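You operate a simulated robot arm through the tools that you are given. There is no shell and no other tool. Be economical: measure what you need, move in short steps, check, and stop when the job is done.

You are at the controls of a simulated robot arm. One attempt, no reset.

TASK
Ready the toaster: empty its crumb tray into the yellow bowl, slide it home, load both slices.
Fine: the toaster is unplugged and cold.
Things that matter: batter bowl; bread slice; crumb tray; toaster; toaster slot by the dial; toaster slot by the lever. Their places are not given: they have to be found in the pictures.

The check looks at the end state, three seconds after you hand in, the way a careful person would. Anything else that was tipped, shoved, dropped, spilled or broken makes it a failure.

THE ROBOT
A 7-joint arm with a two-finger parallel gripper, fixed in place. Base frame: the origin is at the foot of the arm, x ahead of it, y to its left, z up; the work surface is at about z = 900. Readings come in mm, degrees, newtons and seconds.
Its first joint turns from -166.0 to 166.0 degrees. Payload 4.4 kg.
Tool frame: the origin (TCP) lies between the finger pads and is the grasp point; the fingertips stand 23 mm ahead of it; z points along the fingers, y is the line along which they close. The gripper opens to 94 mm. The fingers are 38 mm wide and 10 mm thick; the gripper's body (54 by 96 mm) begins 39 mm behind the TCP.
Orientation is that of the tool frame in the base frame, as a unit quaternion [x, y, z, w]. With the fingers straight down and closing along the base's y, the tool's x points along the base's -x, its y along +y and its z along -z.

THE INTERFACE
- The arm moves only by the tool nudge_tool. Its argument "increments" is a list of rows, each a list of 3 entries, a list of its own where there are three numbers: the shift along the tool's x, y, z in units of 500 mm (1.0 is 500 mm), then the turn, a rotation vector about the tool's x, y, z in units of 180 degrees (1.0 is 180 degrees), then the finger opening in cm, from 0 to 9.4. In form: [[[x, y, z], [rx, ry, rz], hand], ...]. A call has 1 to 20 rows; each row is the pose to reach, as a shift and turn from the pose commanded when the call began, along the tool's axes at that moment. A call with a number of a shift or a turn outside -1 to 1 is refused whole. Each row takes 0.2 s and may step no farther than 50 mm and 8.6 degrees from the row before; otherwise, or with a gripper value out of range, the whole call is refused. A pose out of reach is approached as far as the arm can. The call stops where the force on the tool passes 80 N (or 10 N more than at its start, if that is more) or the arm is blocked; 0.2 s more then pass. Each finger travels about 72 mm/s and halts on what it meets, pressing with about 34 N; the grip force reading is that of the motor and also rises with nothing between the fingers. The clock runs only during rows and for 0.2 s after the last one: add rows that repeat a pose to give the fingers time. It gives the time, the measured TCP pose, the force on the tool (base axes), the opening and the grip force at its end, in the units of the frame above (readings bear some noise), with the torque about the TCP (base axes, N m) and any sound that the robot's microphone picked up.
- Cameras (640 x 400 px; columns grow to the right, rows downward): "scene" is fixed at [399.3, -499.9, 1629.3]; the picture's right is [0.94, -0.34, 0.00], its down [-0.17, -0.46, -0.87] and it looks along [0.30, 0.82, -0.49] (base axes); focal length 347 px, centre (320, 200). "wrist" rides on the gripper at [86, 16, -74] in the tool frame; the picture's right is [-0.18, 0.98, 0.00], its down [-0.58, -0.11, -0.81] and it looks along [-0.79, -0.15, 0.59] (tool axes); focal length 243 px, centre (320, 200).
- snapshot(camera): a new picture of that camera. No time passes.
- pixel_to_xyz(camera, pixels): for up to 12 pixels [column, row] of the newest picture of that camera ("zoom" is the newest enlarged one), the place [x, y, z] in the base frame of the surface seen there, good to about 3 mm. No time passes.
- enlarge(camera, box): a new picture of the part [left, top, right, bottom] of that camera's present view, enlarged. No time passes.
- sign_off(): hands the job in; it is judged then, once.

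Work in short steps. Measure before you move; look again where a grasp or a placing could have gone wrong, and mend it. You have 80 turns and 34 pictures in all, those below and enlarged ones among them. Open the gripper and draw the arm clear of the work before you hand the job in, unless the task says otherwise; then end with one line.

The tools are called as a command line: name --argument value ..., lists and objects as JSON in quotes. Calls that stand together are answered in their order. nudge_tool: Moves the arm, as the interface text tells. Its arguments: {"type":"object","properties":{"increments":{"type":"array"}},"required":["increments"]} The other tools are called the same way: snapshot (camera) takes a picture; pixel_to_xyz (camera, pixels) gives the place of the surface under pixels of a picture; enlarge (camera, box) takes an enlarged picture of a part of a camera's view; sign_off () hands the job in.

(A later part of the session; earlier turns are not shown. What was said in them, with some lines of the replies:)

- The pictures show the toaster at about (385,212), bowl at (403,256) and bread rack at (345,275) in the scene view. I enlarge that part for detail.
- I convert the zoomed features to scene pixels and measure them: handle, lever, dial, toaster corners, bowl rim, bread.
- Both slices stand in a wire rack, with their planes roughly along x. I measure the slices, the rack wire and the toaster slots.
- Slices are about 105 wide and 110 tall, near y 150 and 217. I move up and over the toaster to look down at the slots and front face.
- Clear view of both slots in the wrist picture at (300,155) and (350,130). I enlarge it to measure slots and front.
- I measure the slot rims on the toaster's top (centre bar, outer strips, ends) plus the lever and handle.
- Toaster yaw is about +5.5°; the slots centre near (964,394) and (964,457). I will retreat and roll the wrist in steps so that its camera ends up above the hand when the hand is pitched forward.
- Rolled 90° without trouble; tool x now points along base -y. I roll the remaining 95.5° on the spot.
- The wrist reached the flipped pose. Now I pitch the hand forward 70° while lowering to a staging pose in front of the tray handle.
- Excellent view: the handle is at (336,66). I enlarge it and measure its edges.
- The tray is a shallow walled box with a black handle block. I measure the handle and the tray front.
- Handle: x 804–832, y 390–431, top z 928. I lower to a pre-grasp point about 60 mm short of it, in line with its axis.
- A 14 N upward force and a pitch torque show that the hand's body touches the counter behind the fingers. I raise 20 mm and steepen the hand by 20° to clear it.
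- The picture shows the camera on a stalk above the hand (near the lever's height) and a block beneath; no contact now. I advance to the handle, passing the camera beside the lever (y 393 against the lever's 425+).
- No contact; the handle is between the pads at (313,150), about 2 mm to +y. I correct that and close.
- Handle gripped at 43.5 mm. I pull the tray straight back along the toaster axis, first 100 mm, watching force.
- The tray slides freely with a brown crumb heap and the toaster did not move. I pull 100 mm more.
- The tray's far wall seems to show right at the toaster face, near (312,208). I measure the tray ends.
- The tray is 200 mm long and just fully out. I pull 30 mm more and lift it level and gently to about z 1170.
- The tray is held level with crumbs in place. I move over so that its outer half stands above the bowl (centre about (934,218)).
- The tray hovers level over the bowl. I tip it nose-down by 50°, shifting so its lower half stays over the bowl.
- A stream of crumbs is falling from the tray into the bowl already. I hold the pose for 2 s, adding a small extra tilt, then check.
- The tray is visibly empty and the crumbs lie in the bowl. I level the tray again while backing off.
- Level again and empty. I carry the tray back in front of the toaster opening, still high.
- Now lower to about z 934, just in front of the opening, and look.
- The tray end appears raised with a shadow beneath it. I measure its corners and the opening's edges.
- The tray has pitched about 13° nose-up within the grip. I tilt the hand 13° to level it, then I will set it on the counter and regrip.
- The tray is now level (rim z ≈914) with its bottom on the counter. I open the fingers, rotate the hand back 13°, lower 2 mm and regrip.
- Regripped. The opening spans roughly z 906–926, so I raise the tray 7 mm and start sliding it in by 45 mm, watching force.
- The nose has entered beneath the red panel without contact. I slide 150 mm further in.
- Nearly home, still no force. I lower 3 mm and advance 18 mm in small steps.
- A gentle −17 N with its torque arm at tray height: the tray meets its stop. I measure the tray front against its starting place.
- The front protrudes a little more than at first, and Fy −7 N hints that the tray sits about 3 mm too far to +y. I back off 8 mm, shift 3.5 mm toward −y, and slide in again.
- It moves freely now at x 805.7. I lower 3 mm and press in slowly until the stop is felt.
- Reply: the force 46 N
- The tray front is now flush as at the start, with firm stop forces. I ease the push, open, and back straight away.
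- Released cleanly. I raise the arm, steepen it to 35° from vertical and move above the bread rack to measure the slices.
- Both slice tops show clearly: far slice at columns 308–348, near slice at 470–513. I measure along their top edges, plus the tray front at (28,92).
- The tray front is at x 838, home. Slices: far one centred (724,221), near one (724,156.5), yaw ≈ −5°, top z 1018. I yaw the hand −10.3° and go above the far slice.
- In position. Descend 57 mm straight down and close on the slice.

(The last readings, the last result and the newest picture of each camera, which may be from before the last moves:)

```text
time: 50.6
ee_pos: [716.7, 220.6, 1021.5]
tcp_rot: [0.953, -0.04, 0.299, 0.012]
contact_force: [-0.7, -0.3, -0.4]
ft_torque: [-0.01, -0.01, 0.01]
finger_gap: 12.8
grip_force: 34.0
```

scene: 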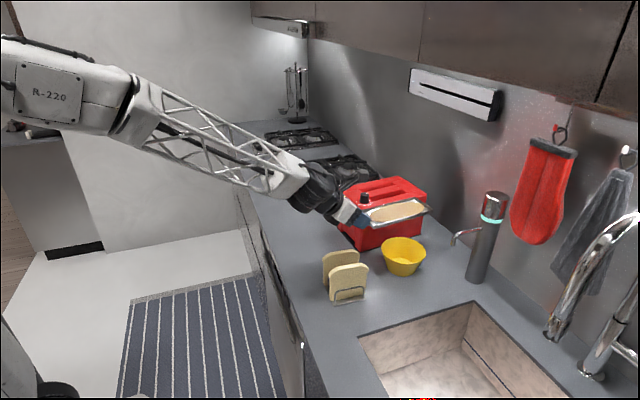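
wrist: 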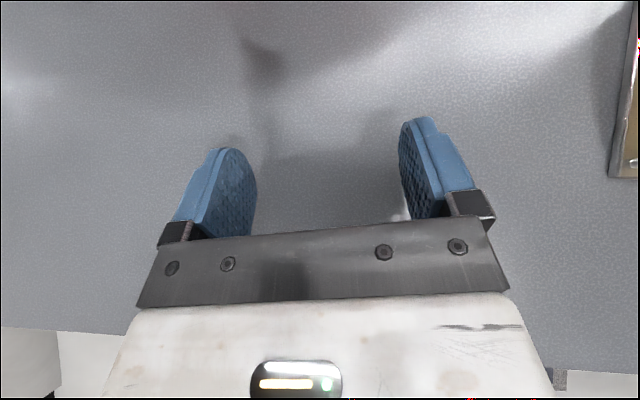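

Slice gripped at 12.8 mm. I lift it straight up 215 mm.

nudge_tool --increments '[[[0.0308, 0, -0.044], [0, 0, 0], 0.8], [[0.0617, 0, -0.088], [0, 0, 0], 0.8], [[0.0925, 0, -0.132], [0, 0, 0], 0.8], [[0.1234, 0, -0.1761], [0, 0, 0], 0.8], [[0.1542, 0, -0.2201], [0, 0, 0], 0.8], [[0.1851, 0, -0.2641], [0, 0, 0], 0.8], [[0.2159, 0, -0.3082], [0, 0, 0], 0.8], [[0.2468, 0, -0.3522], [0, 0, 0], 0.8], [[0.2468, 0, -0.3522], [0, 0, 0], 0.8]]'

snapshot --camera "scene"

```text
time: 52.6
ee_pos: [717.1, 219.9, 1236.3]
tcp_rot: [0.953, -0.039, 0.301, 0.012]
contact_force: [-0.3, 0.0, -0.3]
ft_torque: [0.03, -0.02, -0.02]
finger_gap: 12.9
grip_force: 34.3
```

```text
4 pictures are left
```

scene: 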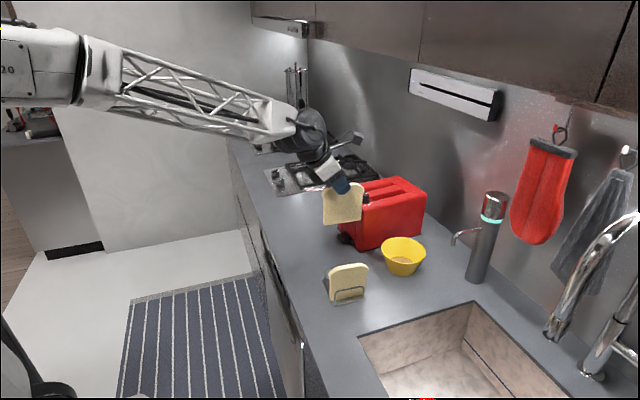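

The slice hangs from the hand. I check its tilt by its lower edge and recheck the toaster corners for movement.

pixel_to_xyz --camera "scene" --pixels '[[325, 222], [342, 221], [359, 219.5], [325, 200], [360, 200], [342, 210], [425.5, 196.5], [398.5, 177.5], [400, 190], [409, 196]]'

```text
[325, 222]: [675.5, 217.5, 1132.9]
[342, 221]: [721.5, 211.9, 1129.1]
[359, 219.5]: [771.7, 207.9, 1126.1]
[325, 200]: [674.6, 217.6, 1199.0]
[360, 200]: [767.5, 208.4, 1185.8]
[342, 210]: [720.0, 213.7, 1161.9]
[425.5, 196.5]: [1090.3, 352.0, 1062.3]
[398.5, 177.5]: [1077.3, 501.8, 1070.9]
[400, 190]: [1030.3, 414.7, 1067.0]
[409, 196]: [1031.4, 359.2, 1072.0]
```

The toaster is where it was, and the slice hangs upright with its bottom 114 mm below the TCP. I carry it above the lever-side slot at (964,457), turning +10.3°.

nudge_tool --increments '[[[0.0312, -0.0426, 0.019], [0.0027, 0, -0.0039], 0.8], [[0.0624, -0.0852, 0.038], [0.0055, 0, -0.0078], 0.8], [[0.0936, -0.1278, 0.057], [0.0082, 0, -0.0117], 0.8], [[0.1248, -0.1704, 0.0761], [0.0109, 0, -0.0156], 0.8], [[0.156, -0.213, 0.0951], [0.0137, 0, -0.0195], 0.8], [[0.1872, -0.2556, 0.1141], [0.0164, 0, -0.0235], 0.8], [[0.2184, -0.2982, 0.1331], [0.0191, 0, -0.0274], 0.8], [[0.2496, -0.3408, 0.1521], [0.0219, 0, -0.0313], 0.8], [[0.2808, -0.3834, 0.1711], [0.0246, 0, -0.0352], 0.8], [[0.312, -0.426, 0.1902], [0.0273, 0, -0.0391], 0.8], [[0.3432, -0.4686, 0.2092], [0.0301, 0, -0.043], 0.8], [[0.3744, -0.5112, 0.2282], [0.0328, 0, -0.0469], 0.8], [[0.3744, -0.5112, 0.2282], [0.0328, 0, -0.0469], 0.8], [[0.3744, -0.5112, 0.2282], [0.0328, 0, -0.0469], 0.8]]'

```text
time: 55.6
ee_pos: [956.0, 458.0, 1248.7]
tcp_rot: [0.953, 0.046, 0.301, -0.014]
contact_force: [0.1, -0.1, -0.4]
ft_torque: [0.0, 0.02, 0.02]
finger_gap: 12.9
grip_force: 34.0
```

Reached with no strain. I descend 80 mm so that the slice just enters the slot, and check the force.

nudge_tool --increments '[[[-0.023, 0.002, 0.0328], [0, 0, 0], 0.8], [[-0.0459, 0.002, 0.0655], [0, 0, 0], 0.8], [[-0.0689, 0.002, 0.0983], [0, 0, 0], 0.8], [[-0.0918, 0.002, 0.131], [0, 0, 0], 0.8], [[-0.0918, 0.002, 0.131], [0, 0, 0], 0.8]]'

enlarge --camera "scene" --box '[320, 130, 440, 230]'

```text
time: 56.8
ee_pos: [957.5, 457.7, 1169.3]
tcp_rot: [0.953, 0.046, 0.3, -0.014]
contact_force: [-0.5, 0.3, -0.5]
ft_torque: [-0.01, -0.02, -0.03]
finger_gap: 13.0
grip_force: 34.3
```

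```text
4.00 times, centred on (380, 180) of scene
```

zoom: 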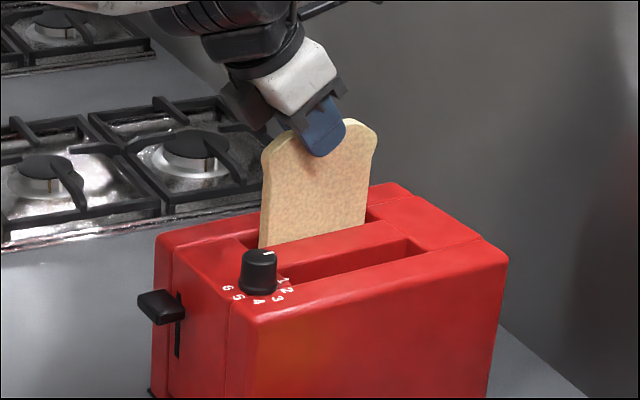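

The slice is entering the lever-side slot, centred. I continue down 66 mm, keeping fingertips just above the top.

nudge_tool --increments '[[[-0.0253, 0, 0.036], [0, 0, 0], 0.8], [[-0.0505, 0, 0.072], [0, 0, 0], 0.8], [[-0.0758, 0, 0.1081], [0, 0, 0], 0.8], [[-0.0758, 0, 0.1081], [0, 0, 0], 0.8]]'

```text
time: 57.8
ee_pos: [954.6, 457.4, 1104.9]
tcp_rot: [0.953, 0.046, 0.3, -0.015]
contact_force: [-0.2, -0.7, -1.4]
ft_torque: [0.0, 0.01, 0.01]
finger_gap: 13.0
grip_force: 33.9
```

No contact yet; fingertips are about 5 mm above the top. I open, let the slice drop down the slot, and rise straight up.

nudge_tool --increments '[[[0, 0, 0], [0, 0, 0], 3], [[0, 0, 0], [0, 0, 0], 4.5], [[0, 0, 0], [0, 0, 0], 5], [[0, 0, 0], [0, 0, 0], 5], [[0.025, 0, -0.036], [0, 0, 0], 5], [[0.05, 0, -0.072], [0, 0, 0], 5], [[0.075, 0, -0.108], [0, 0, 0], 5], [[0.105, 0, -0.151], [0, 0, 0], 5], [[0.135, 0, -0.194], [0, 0, 0], 5], [[0.165, 0, -0.236], [0, 0, 0], 5], [[0.165, 0, -0.236], [0, 0, 0], 5]]'

enlarge --camera "scene" --box '[310, 150, 450, 310]'

```text
time: 60.2
ee_pos: [955.6, 456.7, 1247.7]
tcp_rot: [0.953, 0.047, 0.3, -0.015]
contact_force: [-0.5, 0.9, 1.4]
ft_torque: [0.03, -0.01, -0.01]
finger_gap: 49.9
grip_force: 0.1
```

```text
2.50 times, centred on (380, 230) of scene
```

zoom: 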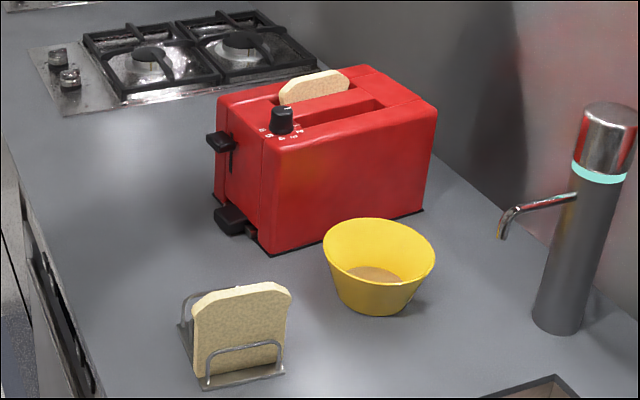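

The first slice sits upright in the lever slot; crumbs are in the bowl. Using this picture I recheck the near slice's place.

pixel_to_xyz --camera "zoom" --pixels '[[240, 293], [240, 288], [205, 310], [284, 298], [240, 320], [280, 320], [203, 330], [250, 284], [314, 80], [314, 92], [231, 217]]'

```text
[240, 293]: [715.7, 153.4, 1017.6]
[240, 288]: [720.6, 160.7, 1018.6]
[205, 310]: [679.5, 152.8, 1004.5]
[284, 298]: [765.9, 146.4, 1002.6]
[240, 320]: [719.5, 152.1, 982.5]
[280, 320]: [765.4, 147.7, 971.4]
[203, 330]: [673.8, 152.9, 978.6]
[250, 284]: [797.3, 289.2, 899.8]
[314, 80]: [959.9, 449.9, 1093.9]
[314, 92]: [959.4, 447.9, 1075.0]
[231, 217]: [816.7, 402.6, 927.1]
```

Near slice centre is about (718–724,157), yaw −4°. I go back over it, first at height, then down to z 1080.

nudge_tool --increments '[[[-0.0434, 0.0551, -0.0305], [-0.003, 0, 0.0043], 5], [[-0.0869, 0.1101, -0.0609], [-0.0061, 0, 0.0086], 5], [[-0.1303, 0.1652, -0.0914], [-0.0091, 0, 0.013], 5], [[-0.1738, 0.2202, -0.1218], [-0.0121, 0, 0.0173], 5], [[-0.2172, 0.2753, -0.1523], [-0.0152, 0, 0.0216], 5], [[-0.2606, 0.3304, -0.1827], [-0.0182, 0, 0.0259], 5], [[-0.3041, 0.3854, -0.2132], [-0.0212, 0, 0.0302], 5], [[-0.3475, 0.4405, -0.2436], [-0.0242, 0, 0.0346], 5], [[-0.391, 0.4955, -0.2741], [-0.0273, 0, 0.0389], 5], [[-0.4344, 0.5506, -0.3045], [-0.0303, 0, 0.0432], 5], [[-0.4727, 0.5506, -0.2498], [-0.0303, 0, 0.0432], 5], [[-0.5111, 0.5506, -0.1951], [-0.0303, 0, 0.0432], 5], [[-0.5494, 0.5506, -0.1404], [-0.0303, 0, 0.0432], 5], [[-0.5878, 0.5506, -0.0857], [-0.0303, 0, 0.0432], 5], [[-0.6261, 0.5506, -0.031], [-0.0303, 0, 0.0432], 5], [[-0.6261, 0.5506, -0.031], [-0.0303, 0, 0.0432], 5]]'

```text
time: 63.6
ee_pos: [720.7, 156.3, 1082.1]
tcp_rot: [0.953, -0.033, 0.3, 0.011]
contact_force: [0.1, 0.0, -0.2]
ft_torque: [0.0, 0.02, -0.02]
finger_gap: 49.8
grip_force: 0.1
```

In place. Descend 58 mm and close.

nudge_tool --increments '[[[-0.0222, 0, 0.0317], [0, 0, 0], 5], [[-0.0444, 0, 0.0633], [0, 0, 0], 5], [[-0.0666, 0, 0.095], [0, 0, 0], 5], [[-0.0666, 0, 0.095], [0, 0, 0], 5], [[-0.0666, 0, 0.095], [0, 0, 0], 2.5], [[-0.0666, 0, 0.095], [0, 0, 0], 1], [[-0.0666, 0, 0.095], [0, 0, 0], 0.8], [[-0.0666, 0, 0.095], [0, 0, 0], 0.8]]'

```text
time: 65.4
ee_pos: [718.9, 156.7, 1021.1]
tcp_rot: [0.953, -0.033, 0.301, 0.01]
contact_force: [-0.7, -0.3, -0.3]
ft_torque: [-0.02, 0.01, -0.01]
finger_gap: 12.8
grip_force: 34.1
```

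Gripped. Lift straight up 227 mm.

nudge_tool --increments '[[[0.0326, 0, -0.0465], [0, 0, 0], 0.8], [[0.0652, 0, -0.093], [0, 0, 0], 0.8], [[0.0977, 0, -0.1394], [0, 0, 0], 0.8], [[0.1303, 0, -0.1859], [0, 0, 0], 0.8], [[0.1629, 0, -0.2324], [0, 0, 0], 0.8], [[0.1955, 0, -0.2789], [0, 0, 0], 0.8], [[0.228, 0, -0.3253], [0, 0, 0], 0.8], [[0.2606, 0, -0.3718], [0, 0, 0], 0.8], [[0.2606, 0, -0.3718], [0, 0, 0], 0.8]]'

```text
time: 67.4
ee_pos: [719.7, 156.1, 1248.1]
tcp_rot: [0.953, -0.034, 0.301, 0.011]
contact_force: [0.0, 0.1, -0.1]
ft_torque: [0.01, 0.0, -0.03]
finger_gap: 13.0
grip_force: 33.7
```

Carry it over the dial-side slot at (964,394), turning +9.5°.

nudge_tool --increments '[[[0.0301, -0.0421, 0.0211], [0.0025, 0, -0.0036], 0.8], [[0.0603, -0.0843, 0.0422], [0.0051, 0, -0.0072], 0.8], [[0.0904, -0.1264, 0.0634], [0.0076, 0, -0.0108], 0.8], [[0.1205, -0.1685, 0.0845], [0.0101, 0, -0.0144], 0.8], [[0.1506, -0.2107, 0.1056], [0.0126, 0, -0.018], 0.8], [[0.1808, -0.2528, 0.1267], [0.0152, 0, -0.0216], 0.8], [[0.2109, -0.2949, 0.1478], [0.0177, 0, -0.0252], 0.8], [[0.241, -0.3371, 0.1689], [0.0202, 0, -0.0288], 0.8], [[0.2711, -0.3792, 0.1901], [0.0227, 0, -0.0324], 0.8], [[0.3013, -0.4213, 0.2112], [0.0253, 0, -0.036], 0.8], [[0.3314, -0.4635, 0.2323], [0.0278, 0, -0.0396], 0.8], [[0.3615, -0.5056, 0.2534], [0.0303, 0, -0.0432], 0.8], [[0.3615, -0.5056, 0.2534], [0.0303, 0, -0.0432], 0.8], [[0.3615, -0.5056, 0.2534], [0.0303, 0, -0.0432], 0.8]]'

```text
time: 70.4
ee_pos: [956.2, 391.5, 1248.1]
tcp_rot: [0.952, 0.046, 0.301, -0.015]
contact_force: [0.7, -0.4, -0.7]
ft_torque: [-0.01, -0.01, 0.02]
finger_gap: 12.9
grip_force: 34.0
```

Slightly low in y; I add 1 mm and descend 78 mm into the slot mouth, then look.

nudge_tool --increments '[[[-0.0224, -0.002, 0.0319], [0, 0, 0], 0.8], [[-0.0448, -0.002, 0.0639], [0, 0, 0], 0.8], [[-0.0671, -0.002, 0.0958], [0, 0, 0], 0.8], [[-0.0895, -0.002, 0.1277], [0, 0, 0], 0.8], [[-0.0895, -0.002, 0.1277], [0, 0, 0], 0.8]]'

enlarge --camera "scene" --box '[320, 130, 440, 230]'

```text
time: 71.6
ee_pos: [956.7, 394.1, 1170.5]
tcp_rot: [0.953, 0.045, 0.3, -0.014]
contact_force: [-0.2, 0.7, 0.1]
ft_torque: [0.01, -0.03, 0.01]
finger_gap: 13.1
grip_force: 33.9
```

```text
4.00 times, centred on (380, 180) of scene
```

zoom: 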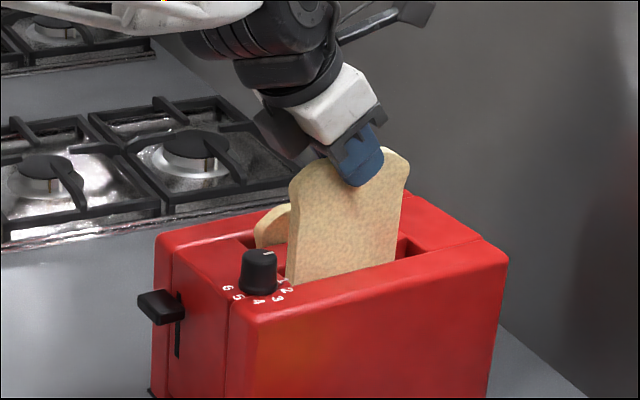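

The slice is entering the dial-side slot. I continue down 66 mm.

nudge_tool --increments '[[[-0.0253, 0, 0.036], [0, 0, 0], 0.8], [[-0.0505, 0, 0.072], [0, 0, 0], 0.8], [[-0.0758, 0, 0.1081], [0, 0, 0], 0.8], [[-0.0758, 0, 0.1081], [0, 0, 0], 0.8]]'

```text
time: 72.6
ee_pos: [958.9, 392.6, 1105.3]
tcp_rot: [0.953, 0.046, 0.3, -0.014]
contact_force: [0.7, 0.7, -0.9]
ft_torque: [-0.02, 0.03, 0.01]
finger_gap: 12.7
grip_force: 34.1
```

No contact. Release and rise, then draw back toward the robot at height.

nudge_tool --increments '[[[0, 0, 0], [0, 0, 0], 3], [[0, 0, 0], [0, 0, 0], 4.5], [[0, 0, 0], [0, 0, 0], 4.5], [[0, 0, 0], [0, 0, 0], 4.5], [[0.025, 0, -0.036], [0, 0, 0], 4.5], [[0.05, 0, -0.072], [0, 0, 0], 4.5], [[0.075, 0, -0.108], [0, 0, 0], 4.5], [[0.105, 0, -0.151], [0, 0, 0], 4.5], [[0.135, 0, -0.194], [0, 0, 0], 4.5], [[0.165, 0, -0.236], [0, 0, 0], 4.5], [[0.1, 0, -0.282], [0, 0, 0], 4.5], [[0.035, 0, -0.328], [0, 0, 0], 4.5], [[-0.03, 0, -0.374], [0, 0, 0], 4.5], [[-0.095, 0, -0.42], [0, 0, 0], 4.5], [[-0.095, 0, -0.42], [0, 0, 0], 4.5]]'

enlarge --camera "scene" --box '[310, 150, 450, 310]'

```text
time: 75.8
ee_pos: [796.1, 382.7, 1249.4]
tcp_rot: [0.953, 0.046, 0.301, -0.014]
contact_force: [0.2, -0.3, -0.9]
ft_torque: [-0.02, -0.01, 0.04]
finger_gap: 45.1
grip_force: 0.0
```

```text
2.50 times, centred on (380, 230) of scene
```

zoom: 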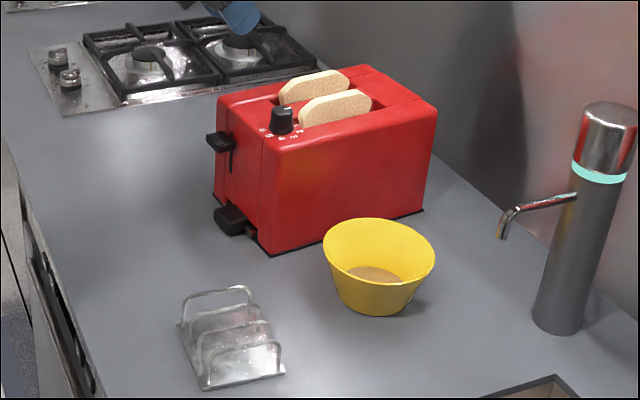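

Both slices sit in their slots. I check the tray's handle and front once more against their starting places.

pixel_to_xyz --camera "zoom" --pixels '[[231, 213], [236, 208], [248, 229], [252, 232], [240, 218], [265, 235]]'

```text
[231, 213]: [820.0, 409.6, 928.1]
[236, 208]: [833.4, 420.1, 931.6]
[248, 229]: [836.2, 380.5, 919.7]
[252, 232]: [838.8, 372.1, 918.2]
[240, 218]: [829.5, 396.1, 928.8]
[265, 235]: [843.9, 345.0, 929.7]
```

The tray front is at x ≈ 836–838, at least as deep as at the start (834.5), and nothing else has moved. I draw the arm further back and up.

nudge_tool --increments '[[[-0.03, 0, -0.08], [0, 0, 0], 6], [[-0.09, 0, -0.14], [0, 0, 0], 8], [[-0.15, 0, -0.2], [0, 0, 0], 9], [[-0.21, 0, -0.25], [0, 0, 0], 9], [[-0.21, 0, -0.25], [0, 0, 0], 9]]'

```text
time: 77.0
ee_pos: [642.2, 366.1, 1291.3]
tcp_rot: [0.953, 0.046, 0.3, -0.015]
contact_force: [-0.8, -0.2, -0.9]
ft_torque: [0.01, 0.04, 0.01]
finger_gap: 90.1
grip_force: 0.1
```

The arm is clear and the gripper is open, so I hand the job in.

sign_off

```text
The job is handed in.
```

I emptied the crumb tray into the yellow bowl, slid the tray back in at least as deep as it started, and loaded one slice in each toaster slot; the last push on the tray may have ended on the fingers touching the toaster, not on the tray's stop.
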